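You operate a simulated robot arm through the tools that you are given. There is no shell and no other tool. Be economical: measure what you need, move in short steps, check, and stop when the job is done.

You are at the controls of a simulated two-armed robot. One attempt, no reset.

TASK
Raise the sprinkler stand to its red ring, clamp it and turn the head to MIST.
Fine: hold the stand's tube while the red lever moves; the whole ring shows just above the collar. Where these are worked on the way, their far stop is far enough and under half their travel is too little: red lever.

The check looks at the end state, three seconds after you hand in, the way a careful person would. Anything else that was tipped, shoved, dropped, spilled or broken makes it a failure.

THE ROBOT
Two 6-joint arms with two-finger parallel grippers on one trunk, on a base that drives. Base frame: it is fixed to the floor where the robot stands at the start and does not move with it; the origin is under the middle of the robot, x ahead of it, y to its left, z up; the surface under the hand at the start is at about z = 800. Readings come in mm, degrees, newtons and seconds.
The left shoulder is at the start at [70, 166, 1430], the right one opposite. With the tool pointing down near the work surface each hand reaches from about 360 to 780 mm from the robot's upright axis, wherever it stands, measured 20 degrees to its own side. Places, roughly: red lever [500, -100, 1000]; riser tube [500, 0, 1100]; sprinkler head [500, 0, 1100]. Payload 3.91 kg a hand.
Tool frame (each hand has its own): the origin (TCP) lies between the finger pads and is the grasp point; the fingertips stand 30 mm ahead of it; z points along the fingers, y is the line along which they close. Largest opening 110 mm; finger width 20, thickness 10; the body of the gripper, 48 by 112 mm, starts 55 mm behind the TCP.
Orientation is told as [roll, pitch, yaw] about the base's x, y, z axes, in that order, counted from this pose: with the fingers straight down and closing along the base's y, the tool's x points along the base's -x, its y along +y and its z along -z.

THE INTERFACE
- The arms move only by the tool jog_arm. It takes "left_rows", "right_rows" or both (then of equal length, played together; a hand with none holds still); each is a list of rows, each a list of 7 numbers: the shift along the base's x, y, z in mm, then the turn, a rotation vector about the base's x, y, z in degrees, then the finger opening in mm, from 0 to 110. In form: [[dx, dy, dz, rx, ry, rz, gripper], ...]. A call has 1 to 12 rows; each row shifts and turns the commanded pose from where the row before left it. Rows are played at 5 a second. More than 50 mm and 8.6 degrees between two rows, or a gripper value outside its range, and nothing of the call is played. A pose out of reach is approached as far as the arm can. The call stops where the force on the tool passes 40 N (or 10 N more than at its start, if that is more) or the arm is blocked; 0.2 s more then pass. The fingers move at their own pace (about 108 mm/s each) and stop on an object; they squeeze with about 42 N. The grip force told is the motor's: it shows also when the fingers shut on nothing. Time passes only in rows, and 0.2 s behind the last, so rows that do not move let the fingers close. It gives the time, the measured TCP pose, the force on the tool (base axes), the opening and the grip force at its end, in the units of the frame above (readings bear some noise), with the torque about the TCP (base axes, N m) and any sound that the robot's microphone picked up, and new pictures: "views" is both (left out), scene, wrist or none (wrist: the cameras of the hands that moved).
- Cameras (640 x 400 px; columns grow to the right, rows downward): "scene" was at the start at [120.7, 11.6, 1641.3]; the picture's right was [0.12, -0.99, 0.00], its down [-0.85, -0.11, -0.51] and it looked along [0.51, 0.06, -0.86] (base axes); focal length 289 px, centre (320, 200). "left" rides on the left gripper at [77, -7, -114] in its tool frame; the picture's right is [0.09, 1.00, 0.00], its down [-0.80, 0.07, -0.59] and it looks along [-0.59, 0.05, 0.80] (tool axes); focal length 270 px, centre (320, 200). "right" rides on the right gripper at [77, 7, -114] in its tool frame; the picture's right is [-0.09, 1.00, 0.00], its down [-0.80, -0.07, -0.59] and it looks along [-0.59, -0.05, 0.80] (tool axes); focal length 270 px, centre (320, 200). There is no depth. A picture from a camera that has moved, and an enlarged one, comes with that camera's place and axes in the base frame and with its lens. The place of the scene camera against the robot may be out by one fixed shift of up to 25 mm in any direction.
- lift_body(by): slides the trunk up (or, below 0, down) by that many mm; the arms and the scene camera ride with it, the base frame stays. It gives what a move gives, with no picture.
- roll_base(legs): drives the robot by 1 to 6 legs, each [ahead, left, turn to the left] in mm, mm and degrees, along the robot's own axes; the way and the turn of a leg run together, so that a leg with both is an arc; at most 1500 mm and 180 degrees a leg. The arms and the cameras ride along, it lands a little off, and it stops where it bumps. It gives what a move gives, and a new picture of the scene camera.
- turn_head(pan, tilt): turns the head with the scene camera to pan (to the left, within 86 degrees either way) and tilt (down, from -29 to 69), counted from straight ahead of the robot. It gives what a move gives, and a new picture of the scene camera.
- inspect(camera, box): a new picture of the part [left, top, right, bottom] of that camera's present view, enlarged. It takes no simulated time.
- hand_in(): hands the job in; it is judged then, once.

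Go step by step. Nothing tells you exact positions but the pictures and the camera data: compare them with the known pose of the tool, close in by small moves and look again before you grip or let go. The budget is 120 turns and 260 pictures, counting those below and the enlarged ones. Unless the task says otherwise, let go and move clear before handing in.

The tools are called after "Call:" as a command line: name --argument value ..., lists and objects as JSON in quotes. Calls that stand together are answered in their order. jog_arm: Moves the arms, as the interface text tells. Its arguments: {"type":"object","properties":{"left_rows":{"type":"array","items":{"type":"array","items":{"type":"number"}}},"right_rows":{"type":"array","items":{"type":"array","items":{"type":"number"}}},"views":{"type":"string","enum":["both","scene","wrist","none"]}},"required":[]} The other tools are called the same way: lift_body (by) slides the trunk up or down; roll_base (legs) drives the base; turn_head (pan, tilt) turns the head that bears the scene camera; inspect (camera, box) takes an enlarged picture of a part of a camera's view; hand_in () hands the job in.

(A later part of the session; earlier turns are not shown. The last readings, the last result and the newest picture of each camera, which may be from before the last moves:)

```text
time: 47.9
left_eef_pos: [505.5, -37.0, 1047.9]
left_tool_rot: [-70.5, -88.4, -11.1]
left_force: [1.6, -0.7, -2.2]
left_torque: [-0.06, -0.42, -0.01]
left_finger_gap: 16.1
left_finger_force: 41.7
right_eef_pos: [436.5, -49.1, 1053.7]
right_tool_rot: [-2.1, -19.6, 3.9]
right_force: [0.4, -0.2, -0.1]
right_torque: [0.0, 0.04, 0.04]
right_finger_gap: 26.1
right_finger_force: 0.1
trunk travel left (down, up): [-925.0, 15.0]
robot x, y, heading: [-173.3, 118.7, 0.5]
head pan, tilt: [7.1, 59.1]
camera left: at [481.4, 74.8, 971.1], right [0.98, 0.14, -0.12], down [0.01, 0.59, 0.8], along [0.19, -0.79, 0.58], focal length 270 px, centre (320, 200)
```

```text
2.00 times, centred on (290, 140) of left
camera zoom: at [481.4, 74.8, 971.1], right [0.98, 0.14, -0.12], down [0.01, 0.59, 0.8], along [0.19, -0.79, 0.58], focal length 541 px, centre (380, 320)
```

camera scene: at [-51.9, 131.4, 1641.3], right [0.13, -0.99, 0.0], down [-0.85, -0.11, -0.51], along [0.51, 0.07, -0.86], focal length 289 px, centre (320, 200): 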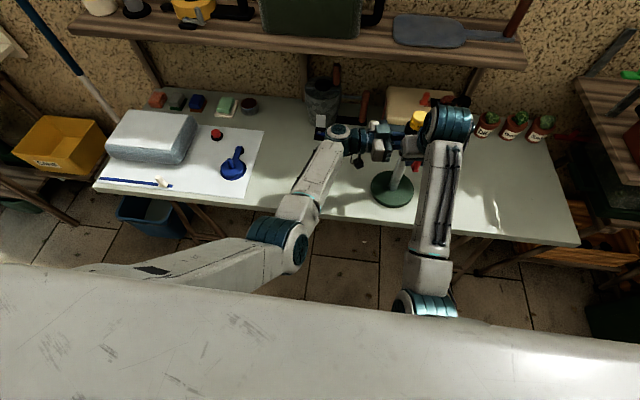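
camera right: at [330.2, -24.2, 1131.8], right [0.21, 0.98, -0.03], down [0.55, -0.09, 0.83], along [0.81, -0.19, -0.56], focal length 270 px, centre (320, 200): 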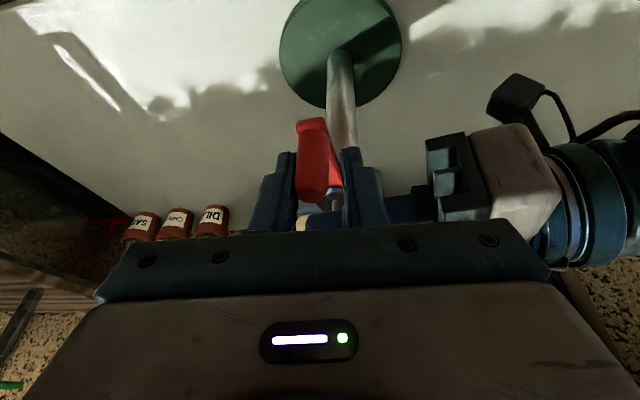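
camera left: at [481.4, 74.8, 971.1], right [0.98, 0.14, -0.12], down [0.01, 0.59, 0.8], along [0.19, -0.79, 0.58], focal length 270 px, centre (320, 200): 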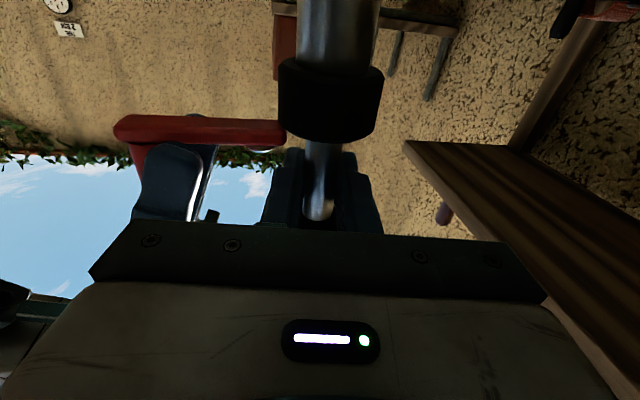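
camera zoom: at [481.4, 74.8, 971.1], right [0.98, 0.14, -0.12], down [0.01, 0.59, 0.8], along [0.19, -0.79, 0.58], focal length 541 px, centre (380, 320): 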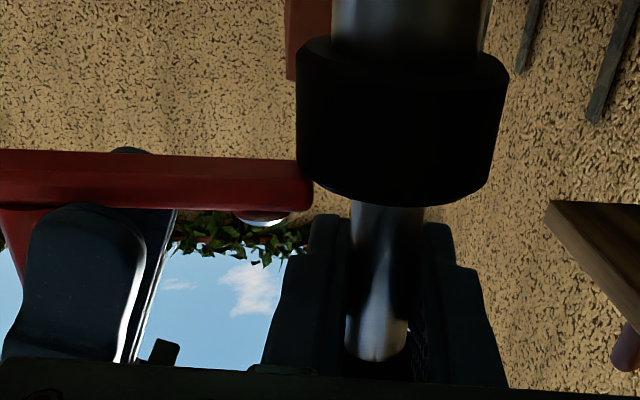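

The riser slides up freely through the collar with only about 2 N, so the clamp is released. I'll raise further until the red ring shows.

Call:
jog_arm --left_rows '[[0, 0, 5, 0, 0, 0, 10], [0, 0, 5, 0, 0, 0, 10], [0, 0, 5, 0, 0, 0, 10], [0, 0, 5, 0, 0, 0, 10]]'

Call:
inspect --camera "left" --box '[160, 40, 420, 240]'

Call:
inspect --camera "scene" --box '[360, 90, 480, 210]'

```text
time: 48.9
left_eef_pos: [510.2, -34.3, 1069.6]
left_tool_rot: [-56.9, -88.5, -24.5]
left_force: [2.0, -0.9, -2.5]
left_torque: [-0.27, -0.53, 0.09]
left_finger_gap: 16.2
left_finger_force: 42.3
right_eef_pos: [435.8, -48.9, 1053.7]
right_tool_rot: [-2.1, -19.4, 4.0]
right_force: [0.0, -0.1, 0.9]
right_torque: [-0.01, -0.01, -0.03]
right_finger_gap: 26.4
right_finger_force: 0.0
trunk travel left (down, up): [-925.0, 15.0]
robot x, y, heading: [-169.4, 119.4, 0.5]
head pan, tilt: [7.1, 59.1]
camera scene: at [-51.2, 129.6, 1641.3], right [0.13, -0.99, 0.0], down [-0.85, -0.11, -0.51], along [0.51, 0.07, -0.86], focal length 289 px, centre (320, 200)
camera left: at [485.0, 78.5, 992.6], right [0.98, 0.15, -0.11], down [0.0, 0.59, 0.81], along [0.19, -0.79, 0.58], focal length 270 px, centre (320, 200)
```

scene: 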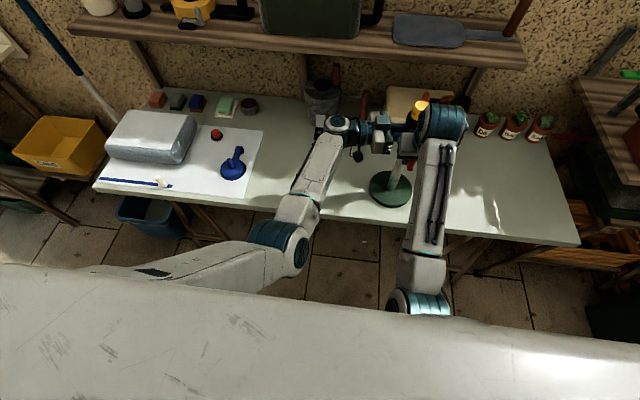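
left: 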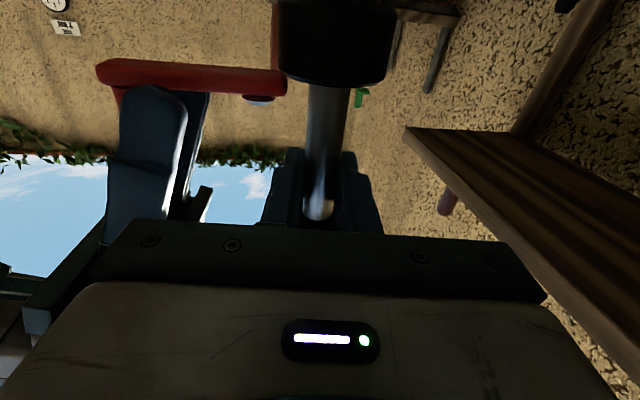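

```text
2.00 times, centred on (290, 140) of left
camera zoom: at [485.0, 78.5, 992.6], right [0.98, 0.15, -0.11], down [0.0, 0.59, 0.81], along [0.19, -0.79, 0.58], focal length 541 px, centre (380, 320)
```

zoom: 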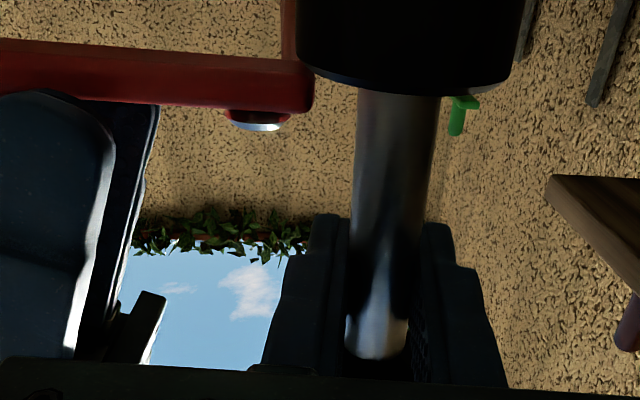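

```text
3.33 times, centred on (420, 150) of scene
camera zoom: at [-51.2, 129.6, 1641.3], right [0.13, -0.99, 0.0], down [-0.85, -0.11, -0.51], along [0.51, 0.07, -0.86], focal length 962 px, centre (-13, 367)
```

zoom: 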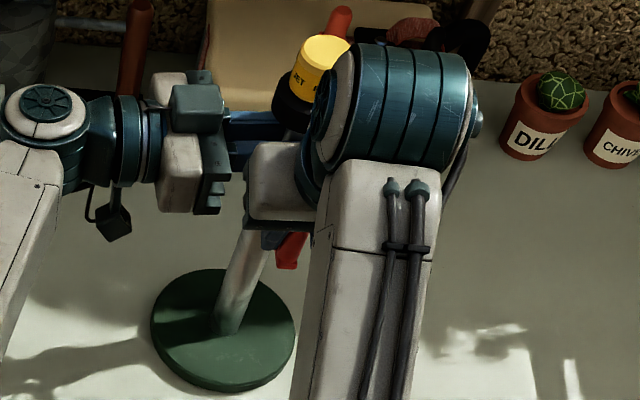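

Raised about 27 mm with no ring yet. Continuing.

Call:
jog_arm --left_rows '[[0, 0, 5, 0, 0, 0, 10], [0, 0, 5, 0, 0, 0, 10], [0, 0, 5, 0, 0, 0, 10]]' --views "wrist"

Call:
inspect --camera "left" --box '[220, 0, 420, 140]'

```text
time: 49.7
left_eef_pos: [512.2, -30.7, 1081.0]
left_tool_rot: [-43.9, -88.4, -37.3]
left_force: [0.6, -1.9, -1.4]
left_torque: [-0.44, -0.58, 0.08]
left_finger_gap: 16.5
left_finger_force: 41.8
right_eef_pos: [436.5, -48.8, 1053.1]
right_tool_rot: [-1.9, -19.5, 4.0]
right_force: [0.8, 2.4, 0.7]
right_torque: [0.03, 0.02, -0.01]
right_finger_gap: 26.8
right_finger_force: 0.5
trunk travel left (down, up): [-925.0, 15.0]
robot x, y, heading: [-174.4, 117.7, 0.5]
head pan, tilt: [7.1, 59.1]
camera left: at [487.0, 82.6, 1005.8], right [0.98, 0.15, -0.11], down [0.0, 0.58, 0.81], along [0.19, -0.8, 0.57], focal length 270 px, centre (320, 200)
```

left: 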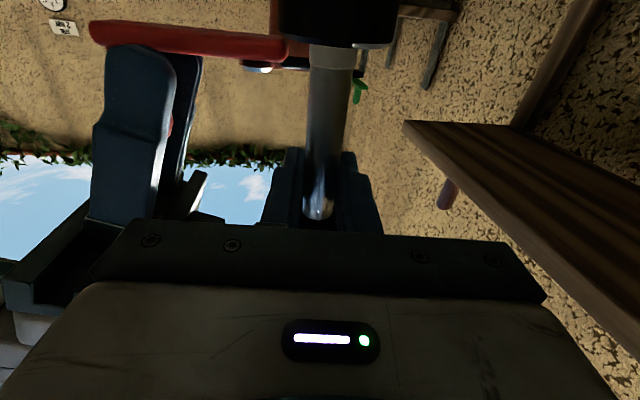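

```text
2.86 times, centred on (320, 70) of left
camera zoom: at [487.0, 82.6, 1005.8], right [0.98, 0.15, -0.11], down [0.0, 0.58, 0.81], along [0.19, -0.8, 0.57], focal length 772 px, centre (320, 571)
```

zoom: 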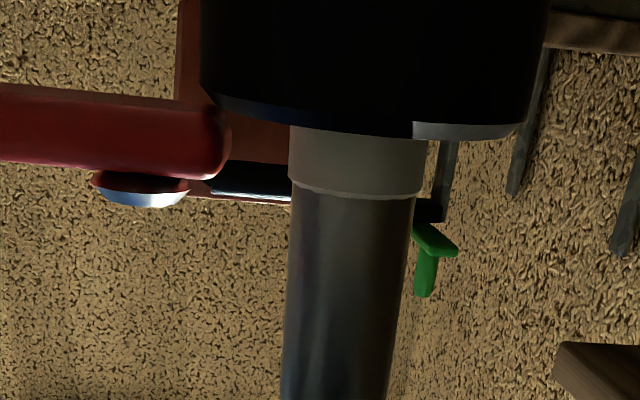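

A pale band shows first, not the red ring. The hand drifted a few mm in +x/+y, so I'll correct for that while raising further.

Call:
jog_arm --left_rows '[[-1, -2, 4, 0, 0, 0, 10], [-1, -2, 4, 0, 0, 0, 10]]'

Call:
inspect --camera "left" --box '[220, 0, 420, 140]'

Call:
inspect --camera "right" --box '[220, 60, 420, 240]'

```text
time: 50.3
left_eef_pos: [514.2, -28.0, 1089.0]
left_tool_rot: [-29.7, -88.2, -51.2]
left_force: [-1.9, -1.4, 1.3]
left_torque: [-0.25, 0.4, -0.03]
left_finger_gap: 16.2
left_finger_force: 42.3
right_eef_pos: [436.0, -48.9, 1053.9]
right_tool_rot: [-2.1, -19.5, 4.0]
right_force: [0.0, 1.2, -1.2]
right_torque: [0.03, 0.0, 0.03]
right_finger_gap: 26.5
right_finger_force: 0.4
trunk travel left (down, up): [-925.0, 15.0]
robot x, y, heading: [-170.6, 116.8, 0.4]
head pan, tilt: [7.1, 59.1]
camera scene: at [-51.6, 129.9, 1641.3], right [0.13, -0.99, 0.0], down [-0.85, -0.11, -0.51], along [0.51, 0.07, -0.86], focal length 289 px, centre (320, 200)
camera left: at [488.3, 85.1, 1013.3], right [0.98, 0.16, -0.1], down [-0.01, 0.58, 0.82], along [0.19, -0.8, 0.57], focal length 270 px, centre (320, 200)
```

scene: 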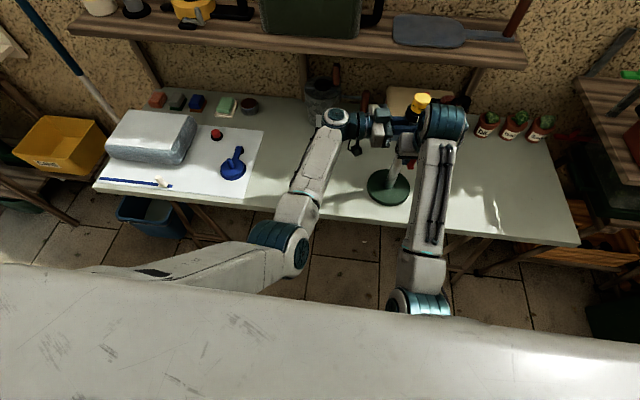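
left: 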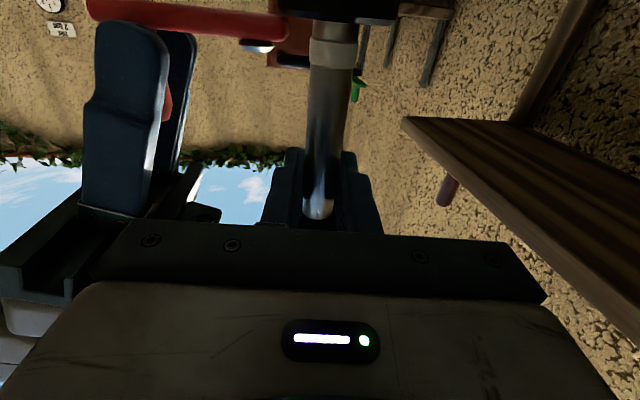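

```text
2.86 times, centred on (320, 70) of left
camera zoom: at [488.3, 85.1, 1013.3], right [0.98, 0.16, -0.1], down [-0.01, 0.58, 0.82], along [0.19, -0.8, 0.57], focal length 772 px, centre (320, 571)
```

zoom: 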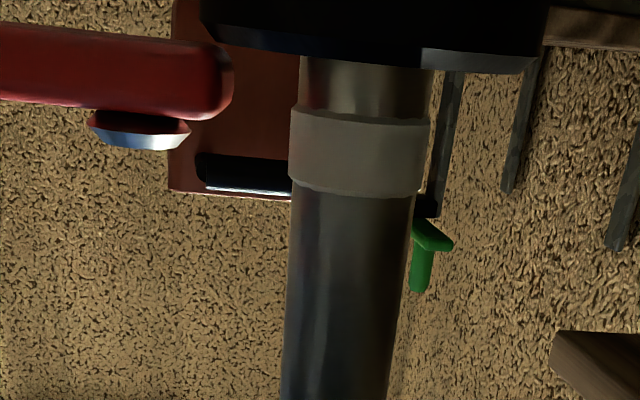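

```text
2.22 times, centred on (320, 150) of right
camera zoom: at [326.4, -44.8, 1135.8], right [0.03, 1.0, 0.0], down [0.56, -0.01, 0.83], along [0.83, -0.02, -0.56], focal length 601 px, centre (320, 311)
```

zoom: 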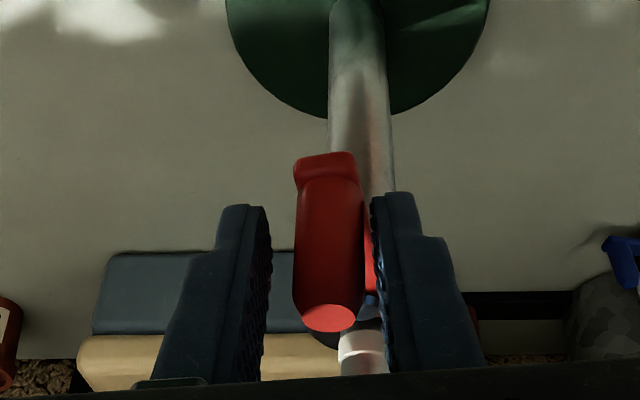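

That was a white decoy ring; the red one must be lower on the riser. The left arm is near a wrist limit at this height, so I'll use the trunk's remaining 15 mm of lift; the right fork stays engaged.

Call:
lift_body --by 8

Call:
inspect --camera "left" --box '[220, 0, 420, 140]'

Call:
inspect --camera "right" --box '[220, 60, 420, 240]'

```text
time: 50.9
left_eef_pos: [514.1, -28.7, 1096.7]
left_tool_rot: [-29.4, -88.3, -51.3]
left_force: [0.5, 0.1, 0.1]
left_torque: [-0.1, -0.69, 0.09]
left_finger_gap: 16.7
left_finger_force: 42.0
right_eef_pos: [436.7, -48.0, 1061.8]
right_tool_rot: [-2.1, -19.4, 4.0]
right_force: [0.2, 0.3, -0.5]
right_torque: [0.0, 0.0, 0.0]
right_finger_gap: 26.1
right_finger_force: 0.0
trunk travel left (down, up): [-933.0, 7.0]
robot x, y, heading: [-172.2, 114.9, 0.5]
head pan, tilt: [7.1, 59.1]
```

```text
2.86 times, centred on (320, 70) of left
camera zoom: at [487.8, 85.4, 1021.1], right [0.98, 0.16, -0.1], down [-0.01, 0.58, 0.82], along [0.19, -0.8, 0.57], focal length 772 px, centre (320, 571)
```

zoom: 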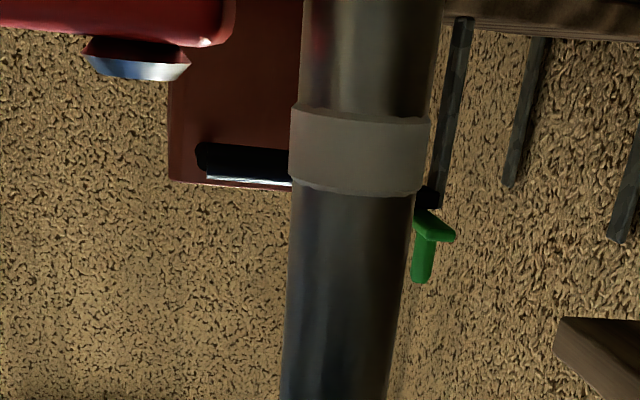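

```text
2.22 times, centred on (320, 150) of right
camera zoom: at [326.1, -44.7, 1144.0], right [0.03, 1.0, 0.0], down [0.56, -0.01, 0.83], along [0.83, -0.02, -0.56], focal length 601 px, centre (320, 311)
```

zoom: 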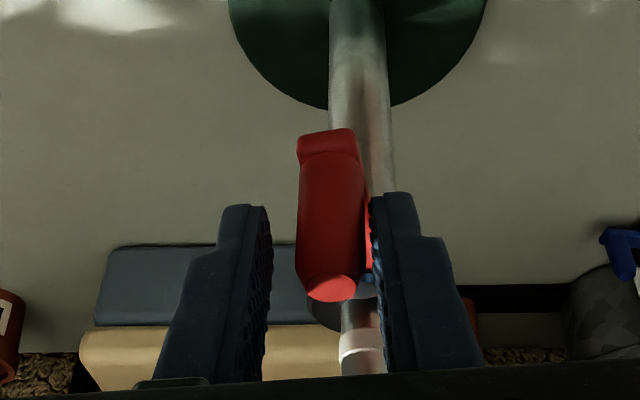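

Call:
lift_body --by 7

Call:
jog_arm --left_rows '[[0, 0, 0, 0, 0, 0, 10], [0, 0, 0, 0, 0, 0, 10], [0, 0, 0, 0, 0, 0, 10]]' --right_rows '[[0, 0, -5, 0, 0, 0, 26], [0, 0, -5, 0, 0, 0, 26], [0, 0, -4, 0, 0, 0, 26]]' --views "none"

Call:
inspect --camera "right" --box '[280, 140, 400, 230]'

Call:
inspect --camera "left" --box '[220, 0, 420, 140]'

```text
time: 51.5
left_eef_pos: [513.1, -29.1, 1102.3]
left_tool_rot: [-30.6, -88.2, -50.2]
left_force: [1.2, 0.6, -1.7]
left_torque: [-0.17, -0.57, 0.08]
left_finger_gap: 16.2
left_finger_force: 42.0
right_eef_pos: [436.4, -48.4, 1068.6]
right_tool_rot: [-2.1, -19.4, 4.0]
right_force: [-0.4, 0.0, -1.1]
right_torque: [0.02, 0.01, 0.02]
right_finger_gap: 26.0
right_finger_force: 0.0
trunk travel left (down, up): [-940.0, 0.0]
robot x, y, heading: [-171.7, 116.0, 0.3]
head pan, tilt: [7.1, 59.1]
```

```text
time: 52.3
left_eef_pos: [512.8, -28.7, 1103.2]
left_tool_rot: [-30.6, -88.2, -50.2]
left_force: [1.4, -0.3, 0.3]
left_torque: [-0.18, -0.9, 0.15]
left_finger_gap: 16.4
left_finger_force: 41.7
right_eef_pos: [436.5, -47.9, 1053.9]
right_tool_rot: [-2.0, -19.5, 4.1]
right_force: [-0.8, 1.1, 1.2]
right_torque: [0.06, 0.02, -0.02]
right_finger_gap: 26.3
right_finger_force: 0.1
trunk travel left (down, up): [-940.0, 0.0]
robot x, y, heading: [-172.3, 117.4, 0.5]
head pan, tilt: [7.1, 59.1]
```

```text
4.44 times, centred on (340, 185) of right
camera zoom: at [325.7, -44.3, 1135.7], right [0.03, 1.0, 0.0], down [0.56, -0.01, 0.83], along [0.83, -0.02, -0.56], focal length 1201 px, centre (231, 267)
```

zoom: 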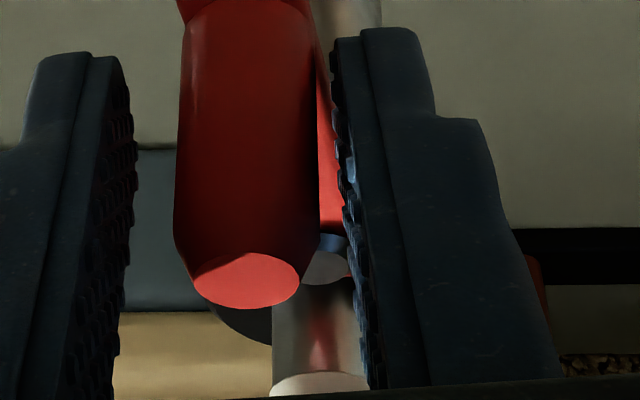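

```text
2.86 times, centred on (320, 70) of left
camera zoom: at [487.6, 85.6, 1027.2], right [0.98, 0.16, -0.1], down [-0.01, 0.58, 0.82], along [0.19, -0.8, 0.57], focal length 772 px, centre (320, 571)
```

zoom: 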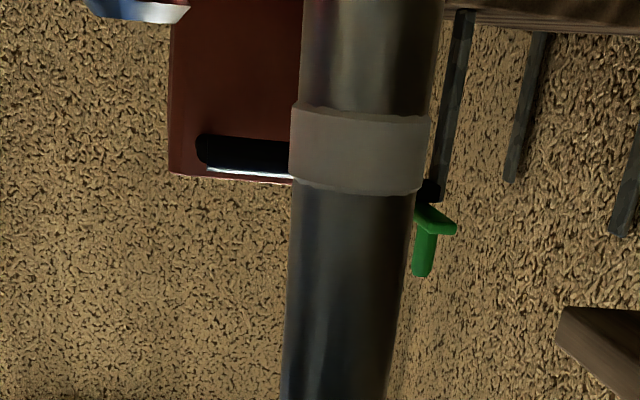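

No red ring yet. Raising the left hand in small steps again.

Call:
jog_arm --left_rows '[[-1, -1, 4, 0, 0, 0, 10], [-1, -1, 4, 0, 0, 0, 10]]'

Call:
inspect --camera "right" --box '[280, 140, 400, 230]'

Call:
inspect --camera "left" --box '[220, 0, 420, 140]'

Call:
inspect --camera "scene" --box '[360, 90, 480, 210]'

```text
time: 52.9
left_eef_pos: [515.4, -26.5, 1110.3]
left_tool_rot: [-17.5, -87.9, -63.0]
left_force: [0.6, -1.9, -2.1]
left_torque: [-0.37, -0.64, 0.08]
left_finger_gap: 16.5
left_finger_force: 41.9
right_eef_pos: [434.9, -49.0, 1052.7]
right_tool_rot: [-2.2, -19.4, 4.0]
right_force: [0.2, 1.4, 1.0]
right_torque: [0.02, 0.0, 0.02]
right_finger_gap: 26.2
right_finger_force: 0.3
trunk travel left (down, up): [-940.0, 0.0]
robot x, y, heading: [-172.7, 119.8, 0.2]
head pan, tilt: [7.1, 59.1]
camera scene: at [-51.6, 130.0, 1656.2], right [0.13, -0.99, 0.0], down [-0.85, -0.11, -0.51], along [0.51, 0.07, -0.86], focal length 289 px, centre (320, 200)
camera left: at [489.0, 88.2, 1036.1], right [0.98, 0.17, -0.1], down [-0.01, 0.57, 0.82], along [0.19, -0.8, 0.56], focal length 270 px, centre (320, 200)
```

scene: 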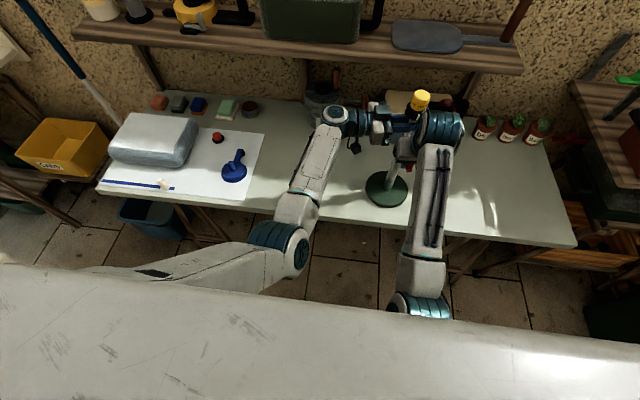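
left: 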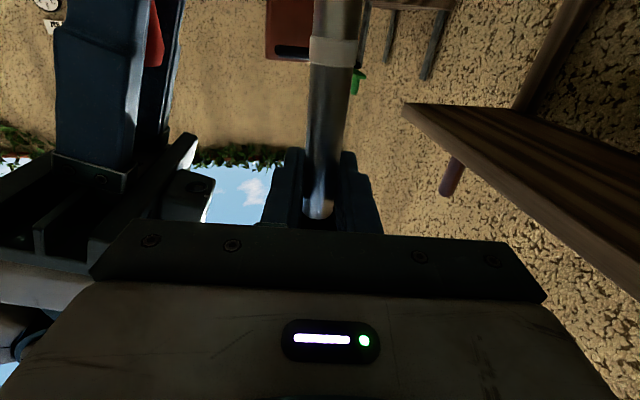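

```text
4.44 times, centred on (340, 185) of right
camera zoom: at [325.9, -44.5, 1135.5], right [0.03, 1.0, 0.0], down [0.56, -0.01, 0.83], along [0.83, -0.02, -0.56], focal length 1201 px, centre (231, 267)
```

zoom: 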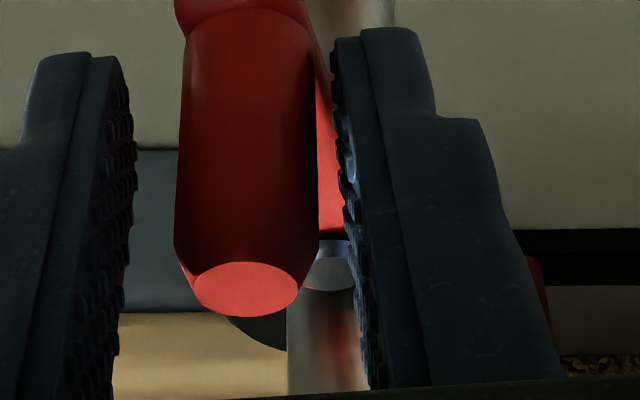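

```text
2.86 times, centred on (320, 70) of left
camera zoom: at [489.0, 88.2, 1036.1], right [0.98, 0.17, -0.1], down [-0.01, 0.57, 0.82], along [0.19, -0.8, 0.56], focal length 772 px, centre (320, 571)
```

zoom: 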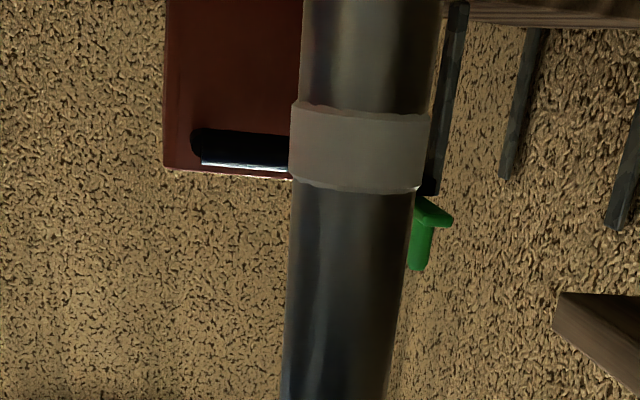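

```text
3.33 times, centred on (420, 150) of scene
camera zoom: at [-51.6, 130.0, 1656.2], right [0.13, -0.99, 0.0], down [-0.85, -0.11, -0.51], along [0.51, 0.07, -0.86], focal length 962 px, centre (-13, 367)
```

zoom: 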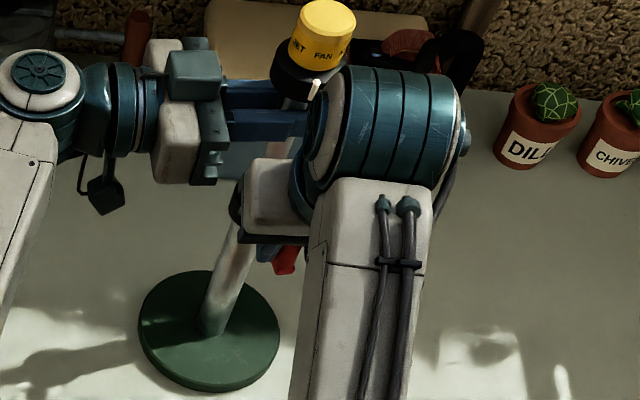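

I need a clear view of the collar, so I'll take the right hand off the lever, up and to the right, while the left keeps holding.

Call:
jog_arm --right_rows '[[0, 0, 0, 0, 0, 0, 44], [0, 0, 0, 0, 0, 0, 44], [-6, 0, 18, 0, 0, 0, 44], [-6, 0, 18, 0, 0, 0, 44], [-6, -5, 18, 0, 0, 0, 44], [0, -35, 0, 0, 0, 0, 44], [0, -40, 0, 0, 0, 0, 44], [0, -40, 0, 0, 0, 0, 44]]'

Call:
inspect --camera "scene" --box '[380, 80, 440, 180]'

```text
time: 54.7
left_eef_pos: [514.9, -27.2, 1109.9]
left_tool_rot: [-17.7, -87.9, -62.8]
left_force: [1.8, -0.5, -0.8]
left_torque: [-0.22, -0.58, 0.11]
left_finger_gap: 16.7
left_finger_force: 41.8
right_eef_pos: [421.7, -171.0, 1107.3]
right_tool_rot: [-1.9, -19.5, 4.0]
right_force: [0.3, 0.1, 0.4]
right_torque: [-0.01, -0.03, -0.02]
right_finger_gap: 44.0
right_finger_force: 0.2
trunk travel left (down, up): [-940.0, 0.0]
robot x, y, heading: [-175.2, 117.3, 0.3]
head pan, tilt: [7.1, 59.1]
camera scene: at [-51.8, 127.4, 1656.2], right [0.13, -0.99, 0.0], down [-0.85, -0.11, -0.51], along [0.51, 0.07, -0.86], focal length 289 px, centre (320, 200)
camera right: at [311.6, -167.7, 1189.2], right [0.03, 1.0, 0.0], down [0.56, -0.01, 0.83], along [0.83, -0.02, -0.56], focal length 270 px, centre (320, 200)
```

scene: 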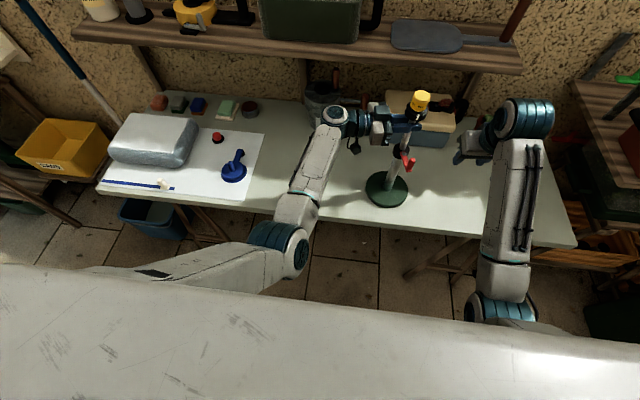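
right: 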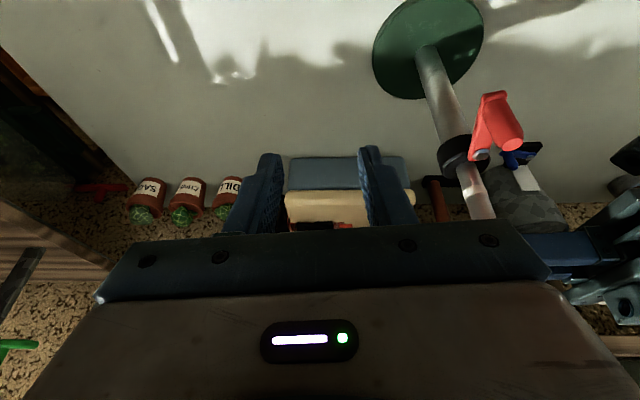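

```text
4.00 times, centred on (410, 130) of scene
camera zoom: at [-51.8, 127.4, 1656.2], right [0.13, -0.99, 0.0], down [-0.85, -0.11, -0.51], along [0.51, 0.07, -0.86], focal length 1155 px, centre (-40, 480)
```

zoom: 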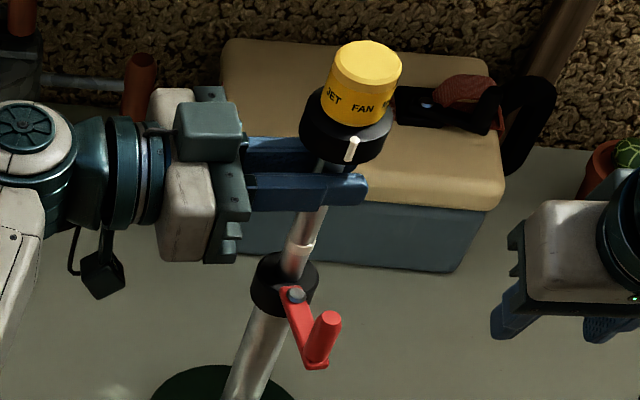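

Clear view now: the white ring sits above the collar and no red is visible yet. Continue raising.

Call:
jog_arm --left_rows '[[0, 0, 4, 0, 0, 0, 10], [0, 0, 4, 0, 0, 0, 10]]' --views "none"

Call:
inspect --camera "scene" --box '[380, 80, 440, 180]'

Call:
inspect --camera "right" --box '[400, 80, 540, 230]'

```text
time: 55.3
left_eef_pos: [515.3, -23.3, 1117.8]
left_tool_rot: [-11.4, -87.8, -69.1]
left_force: [-0.5, -0.6, -1.9]
left_torque: [-0.11, 0.44, -0.08]
left_finger_gap: 16.5
left_finger_force: 41.9
right_eef_pos: [421.7, -170.8, 1108.2]
right_tool_rot: [-2.0, -19.5, 3.9]
right_force: [0.7, -1.2, -0.2]
right_torque: [0.02, 0.0, 0.02]
right_finger_gap: 44.0
right_finger_force: 0.1
trunk travel left (down, up): [-940.0, 0.0]
robot x, y, heading: [-170.4, 118.7, 0.5]
head pan, tilt: [7.1, 59.1]
```

```text
4.00 times, centred on (410, 130) of scene
camera zoom: at [-51.5, 128.9, 1656.2], right [0.13, -0.99, 0.0], down [-0.85, -0.11, -0.51], along [0.51, 0.07, -0.86], focal length 1155 px, centre (-40, 480)
```

zoom: 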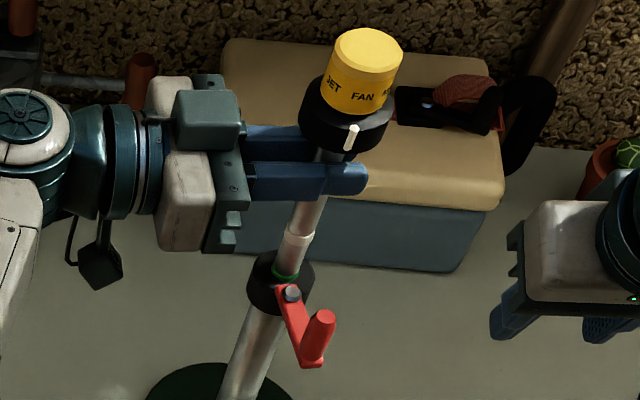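

```text
2.67 times, centred on (470, 155) of right
camera zoom: at [311.7, -166.5, 1189.2], right [0.03, 1.0, 0.0], down [0.56, -0.01, 0.83], along [0.83, -0.02, -0.56], focal length 721 px, centre (-80, 320)
```

zoom: 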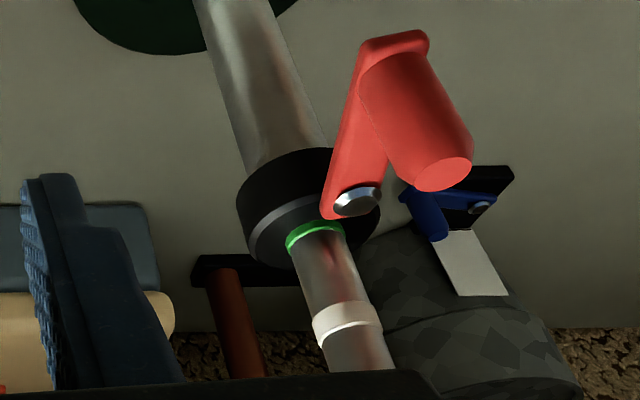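

A green ring is emerging, also a decoy; red should be lower still. To relieve the wrist, I'll let the hand pitch its fingers up slightly (the pads pivot on the riser) while raising.

Call:
jog_arm --left_rows '[[0, 0, 2, -4, -0.6, 0, 10], [0, 0, 2, -4, -0.6, 0, 10], [0, 0, 0, 0, 0, 0, 10]]' --views "none"

Call:
inspect --camera "scene" --box '[380, 80, 440, 180]'

```text
time: 56.1
left_eef_pos: [511.7, -29.8, 1118.7]
left_tool_rot: [-171.2, -83.6, 90.2]
left_force: [-1.9, -0.3, -0.2]
left_torque: [0.03, 0.51, -0.03]
left_finger_gap: 16.3
left_finger_force: 41.7
right_eef_pos: [422.0, -170.4, 1107.7]
right_tool_rot: [-2.1, -19.5, 3.9]
right_force: [-0.4, 0.1, -0.5]
right_torque: [0.02, 0.0, 0.0]
right_finger_gap: 44.1
right_finger_force: 0.0
trunk travel left (down, up): [-940.0, 0.0]
robot x, y, heading: [-172.6, 112.2, 0.4]
head pan, tilt: [7.1, 59.1]
```

```text
4.00 times, centred on (410, 130) of scene
camera zoom: at [-51.5, 129.7, 1656.2], right [0.13, -0.99, 0.0], down [-0.85, -0.11, -0.51], along [0.51, 0.07, -0.86], focal length 1155 px, centre (-40, 480)
```

zoom: 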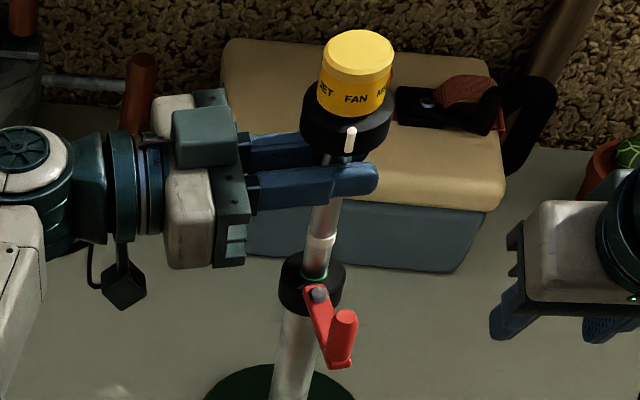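

The pads don't pivot: the whole stand tilted with the hand. I'll undo that rotation right away.

Call:
jog_arm --left_rows '[[0, 0, 0, 4, 0.6, 0, 10], [0, 0, 0, 4, 0.6, 0, 10], [0, 0, 0, 0, 0, 0, 10]]' --views "none"

Call:
inspect --camera "scene" --box '[360, 80, 460, 220]'

Call:
inspect --camera "right" --box '[360, 0, 560, 230]'

```text
time: 57.1
left_eef_pos: [516.3, -20.5, 1120.1]
left_tool_rot: [-9.0, -87.5, -71.2]
left_force: [-0.8, 0.6, 0.3]
left_torque: [-0.11, 0.4, -0.07]
left_finger_gap: 16.4
left_finger_force: 41.7
right_eef_pos: [421.8, -170.9, 1109.0]
right_tool_rot: [-2.0, -19.6, 4.0]
right_force: [0.2, -0.4, 0.6]
right_torque: [-0.02, 0.01, -0.02]
right_finger_gap: 43.8
right_finger_force: 0.0
trunk travel left (down, up): [-940.0, 0.0]
robot x, y, heading: [-172.2, 121.1, 0.5]
head pan, tilt: [7.1, 59.1]
stopped in row 3 (left hand): the arm was blocked; the commanded pose is now the measured one
```

```text
2.86 times, centred on (410, 150) of scene
camera zoom: at [-51.4, 129.9, 1656.2], right [0.13, -0.99, 0.0], down [-0.85, -0.11, -0.51], along [0.51, 0.07, -0.86], focal length 825 px, centre (63, 343)
```

zoom: 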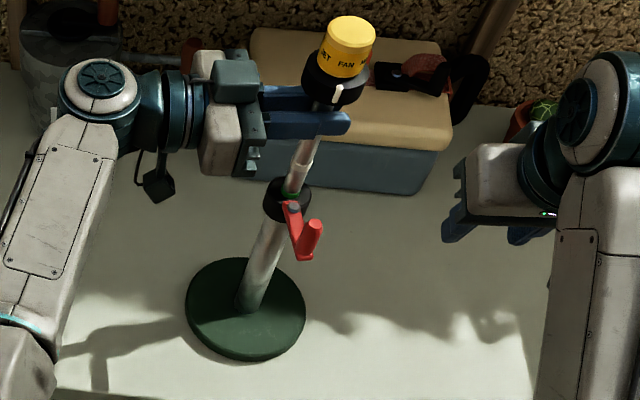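

```text
1.74 times, centred on (460, 115) of right
camera zoom: at [311.8, -165.7, 1189.4], right [0.03, 1.0, 0.0], down [0.56, -0.01, 0.83], along [0.83, -0.02, -0.56], focal length 470 px, centre (76, 348)
```

zoom: 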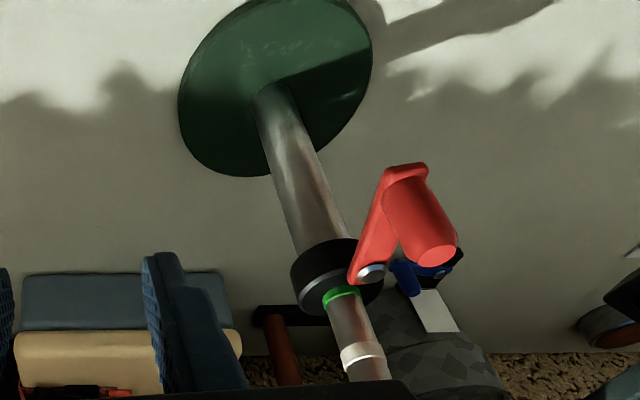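

Upright again. Rather than fight the wrist, I'll re-clamp here, re-grip the riser lower and raise again. The right fork goes back above the knob, which I put at about (445,-32).

Call:
jog_arm --right_rows '[[1, 35, 0, 0, 0, 2, 40], [1, 35, 0, 0, 0, 2, 40], [1, 35, 0, 0, 0, 2, 40], [1, 30, 0, 0, 0, 2, 40]]'

Call:
inspect --camera "right" --box '[220, 60, 420, 240]'

Call:
inspect --camera "scene" --box '[360, 80, 460, 220]'

```text
time: 58.1
left_eef_pos: [516.7, -17.9, 1119.4]
left_tool_rot: [-12.7, -87.5, -67.7]
left_force: [-1.7, 2.2, 0.5]
left_torque: [0.03, 0.45, -0.08]
left_finger_gap: 16.2
left_finger_force: 41.7
right_eef_pos: [424.4, -34.6, 1108.0]
right_tool_rot: [-2.3, -19.4, 12.0]
right_force: [0.6, 0.8, 0.0]
right_torque: [-0.01, -0.01, 0.0]
right_finger_gap: 39.9
right_finger_force: 0.0
trunk travel left (down, up): [-940.0, 0.0]
robot x, y, heading: [-174.8, 116.4, 0.1]
head pan, tilt: [7.1, 59.1]
camera scene: at [-51.5, 132.4, 1656.2], right [0.13, -0.99, 0.0], down [-0.85, -0.11, -0.51], along [0.51, 0.07, -0.86], focal length 289 px, centre (320, 200)
camera right: at [316.0, -44.8, 1189.7], right [-0.11, 0.99, -0.01], down [0.55, 0.07, 0.83], along [0.82, 0.09, -0.56], focal length 270 px, centre (320, 200)
```

scene: 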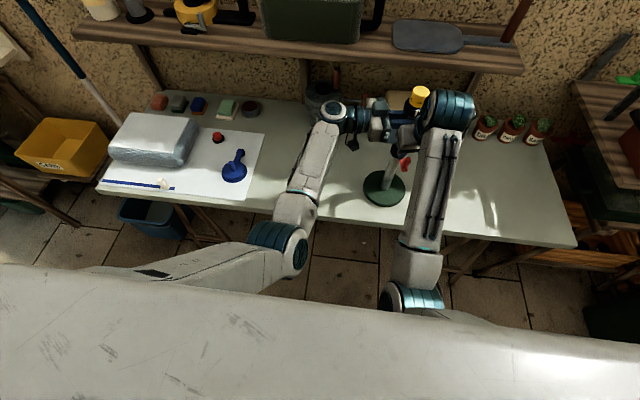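
right: 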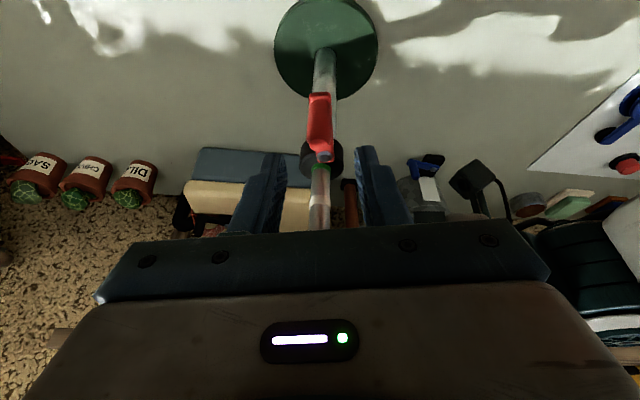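

```text
2.22 times, centred on (320, 150) of right
camera zoom: at [316.0, -44.8, 1189.7], right [-0.11, 0.99, -0.01], down [0.55, 0.07, 0.83], along [0.82, 0.09, -0.56], focal length 601 px, centre (320, 311)
```

zoom: 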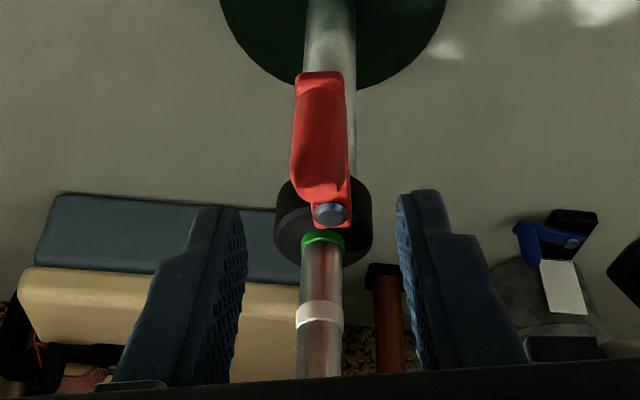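

```text
2.86 times, centred on (410, 150) of scene
camera zoom: at [-51.5, 132.4, 1656.2], right [0.13, -0.99, 0.0], down [-0.85, -0.11, -0.51], along [0.51, 0.07, -0.86], focal length 825 px, centre (63, 343)
```

zoom: 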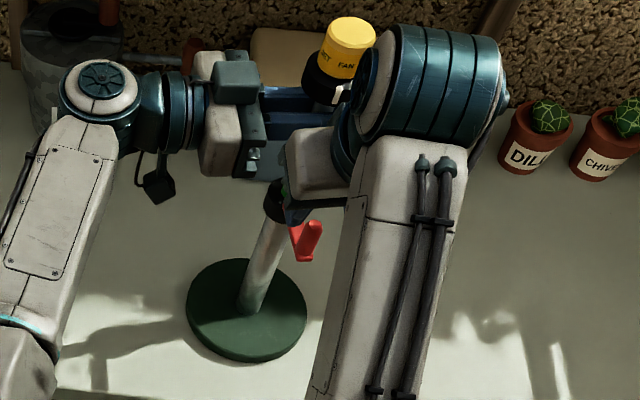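

Lined up well. Descend and narrow the fork on the knob.

Call:
jog_arm --right_rows '[[6, 0.5, -18, 0, 0, 0, 40], [6, 0.5, -18, 0, 0, 0, 40], [7, 1, -18, 0, 0, 0, 40], [0, 0, 0, 0, 0, 0, 28], [0, 0, 0, 0, 0, 0, 22]]' --views "wrist"

Call:
inspect --camera "right" --box '[220, 60, 420, 240]'

```text
time: 59.3
left_eef_pos: [516.3, -19.9, 1119.3]
left_tool_rot: [-12.1, -87.5, -68.1]
left_force: [1.7, 0.5, 0.2]
left_torque: [-0.09, -0.71, 0.09]
left_finger_gap: 16.1
left_finger_force: 41.6
right_eef_pos: [445.1, -33.2, 1053.6]
right_tool_rot: [-2.0, -19.5, 12.0]
right_force: [0.0, -0.6, 0.8]
right_torque: [-0.03, 0.0, -0.01]
right_finger_gap: 22.0
right_finger_force: 0.1
trunk travel left (down, up): [-940.0, 0.0]
robot x, y, heading: [-173.7, 116.6, 0.5]
head pan, tilt: [7.1, 59.1]
camera right: at [334.8, -44.1, 1135.6], right [-0.11, 0.99, 0.0], down [0.55, 0.07, 0.83], along [0.82, 0.09, -0.56], focal length 270 px, centre (320, 200)
```

right: 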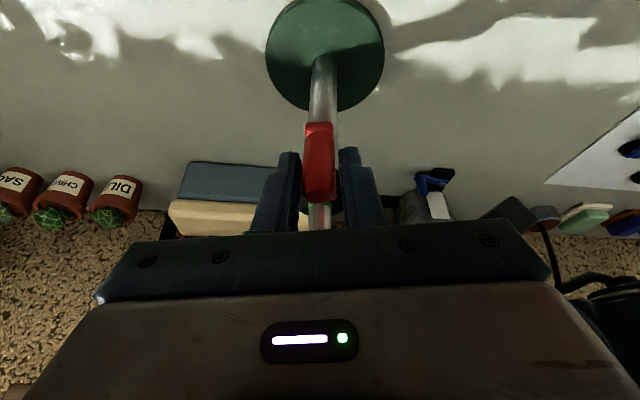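

```text
2.22 times, centred on (320, 150) of right
camera zoom: at [334.8, -44.1, 1135.6], right [-0.11, 0.99, 0.0], down [0.55, 0.07, 0.83], along [0.82, 0.09, -0.56], focal length 601 px, centre (320, 311)
```

zoom: 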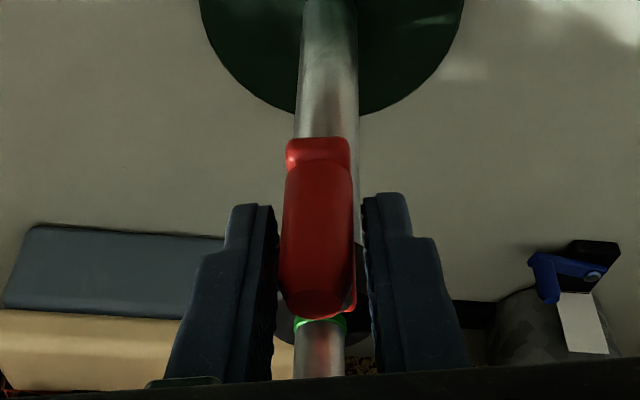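

Swing back counter-clockwise to clamp temporarily, six steps.

Call:
jog_arm --right_rows '[[2.1, -6.2, 0, 0, 0, 7, 22], [2.9, -5.8, 0, 0, 0, 7, 22], [3.7, -5.4, 0, 0, 0, 7, 22], [4.5, -4.7, 0, 0, 0, 7, 22], [5, -4.1, 0, 0, 0, 7, 22], [5.6, -3.3, 0, 0, 0, 7, 22]]'

Call:
inspect --camera "scene" --box '[360, 80, 460, 220]'

Call:
inspect --camera "right" --box '[220, 60, 420, 240]'

```text
time: 60.7
left_eef_pos: [517.5, -19.1, 1118.7]
left_tool_rot: [-11.7, -87.5, -68.6]
left_force: [4.6, -0.7, -1.3]
left_torque: [-0.3, -0.81, 0.17]
left_finger_gap: 16.0
left_finger_force: 41.9
right_eef_pos: [468.4, -63.5, 1053.4]
right_tool_rot: [-2.0, -19.5, 54.2]
right_force: [-4.0, 1.2, 0.9]
right_torque: [0.02, 0.1, 0.09]
right_finger_gap: 23.8
right_finger_force: 1.3
trunk travel left (down, up): [-940.0, 0.0]
robot x, y, heading: [-173.0, 115.6, 0.4]
head pan, tilt: [7.1, 59.1]
camera scene: at [-51.1, 129.7, 1656.2], right [0.13, -0.99, 0.0], down [-0.85, -0.11, -0.51], along [0.51, 0.07, -0.86], focal length 289 px, centre (320, 200)
camera right: at [396.7, -145.5, 1135.6], right [-0.75, 0.66, 0.0], down [0.37, 0.42, 0.83], along [0.55, 0.62, -0.56], focal length 270 px, centre (320, 200)
```

scene: 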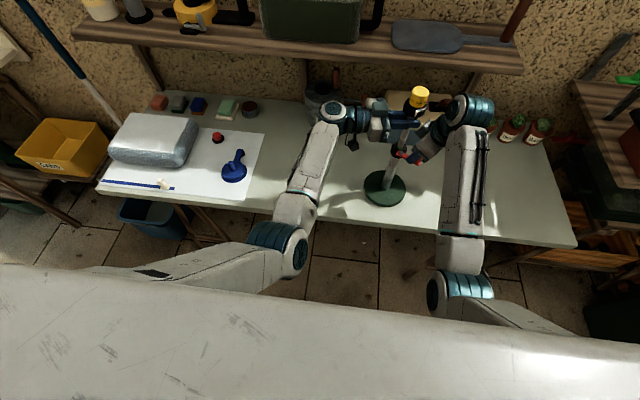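
right: 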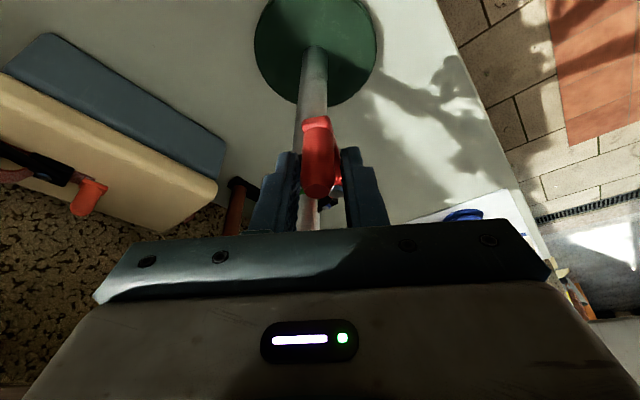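

```text
2.86 times, centred on (410, 150) of scene
camera zoom: at [-51.1, 129.7, 1656.2], right [0.13, -0.99, 0.0], down [-0.85, -0.11, -0.51], along [0.51, 0.07, -0.86], focal length 825 px, centre (63, 343)
```

zoom: 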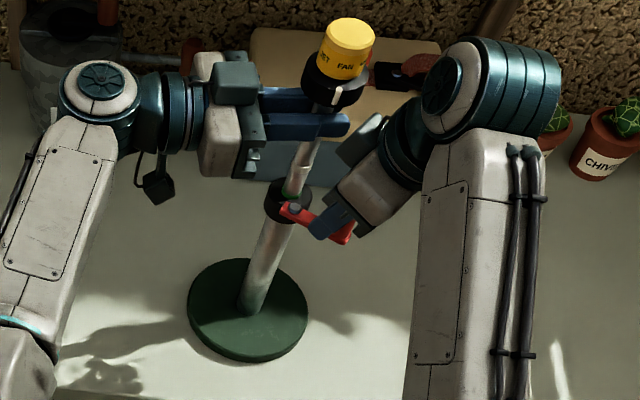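

```text
2.22 times, centred on (320, 150) of right
camera zoom: at [396.7, -145.5, 1135.6], right [-0.75, 0.66, 0.0], down [0.37, 0.42, 0.83], along [0.55, 0.62, -0.56], focal length 601 px, centre (320, 311)
```

zoom: 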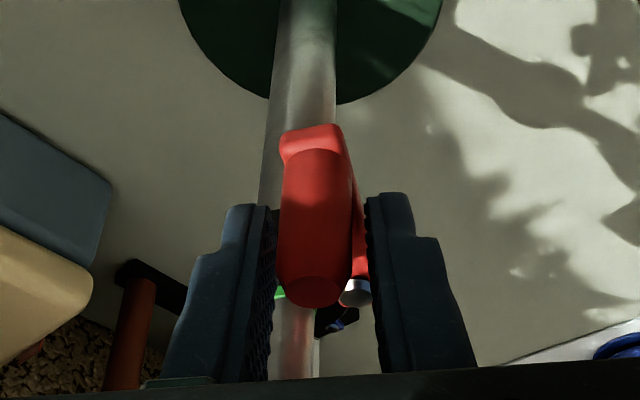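

About 45° swung and resistance is starting. Two more steps toward the clamped stop.

Call:
jog_arm --right_rows '[[6, -2.5, 0, 0, 0, 6, 22], [6.3, -1.7, 0, 0, 0, 6, 22]]'

Call:
inspect --camera "scene" --box '[360, 80, 460, 220]'

```text
time: 61.3
left_eef_pos: [516.6, -20.4, 1117.7]
left_tool_rot: [-10.9, -87.6, -69.3]
left_force: [9.2, -0.7, -7.2]
left_torque: [-0.23, -0.91, 0.28]
left_finger_gap: 16.4
left_finger_force: 42.4
right_eef_pos: [479.4, -67.8, 1053.4]
right_tool_rot: [-2.0, -19.5, 66.0]
right_force: [-9.9, -0.7, 6.4]
right_torque: [0.13, 0.34, 0.09]
right_finger_gap: 26.4
right_finger_force: 4.2
trunk travel left (down, up): [-940.0, 0.0]
robot x, y, heading: [-171.6, 119.1, 0.5]
head pan, tilt: [7.1, 59.1]
camera scene: at [-51.6, 129.7, 1656.2], right [0.13, -0.99, 0.0], down [-0.85, -0.11, -0.51], along [0.51, 0.07, -0.86], focal length 289 px, centre (320, 200)
camera right: at [427.1, -162.7, 1136.0], right [-0.87, 0.49, 0.0], down [0.27, 0.49, 0.83], along [0.41, 0.72, -0.56], focal length 270 px, centre (320, 200)
```

scene: 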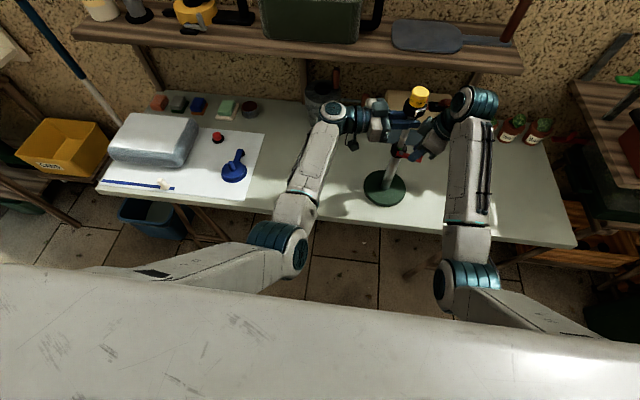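
right: 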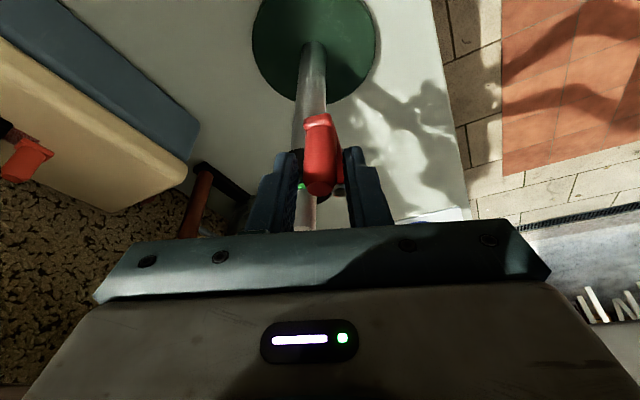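

```text
2.86 times, centred on (410, 150) of scene
camera zoom: at [-51.6, 129.7, 1656.2], right [0.13, -0.99, 0.0], down [-0.85, -0.11, -0.51], along [0.51, 0.07, -0.86], focal length 825 px, centre (63, 343)
```

zoom: 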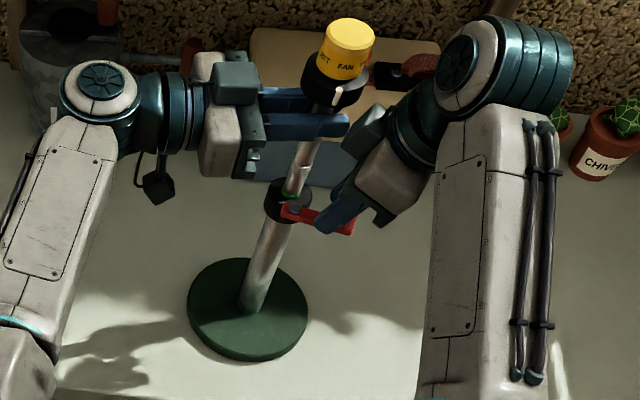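

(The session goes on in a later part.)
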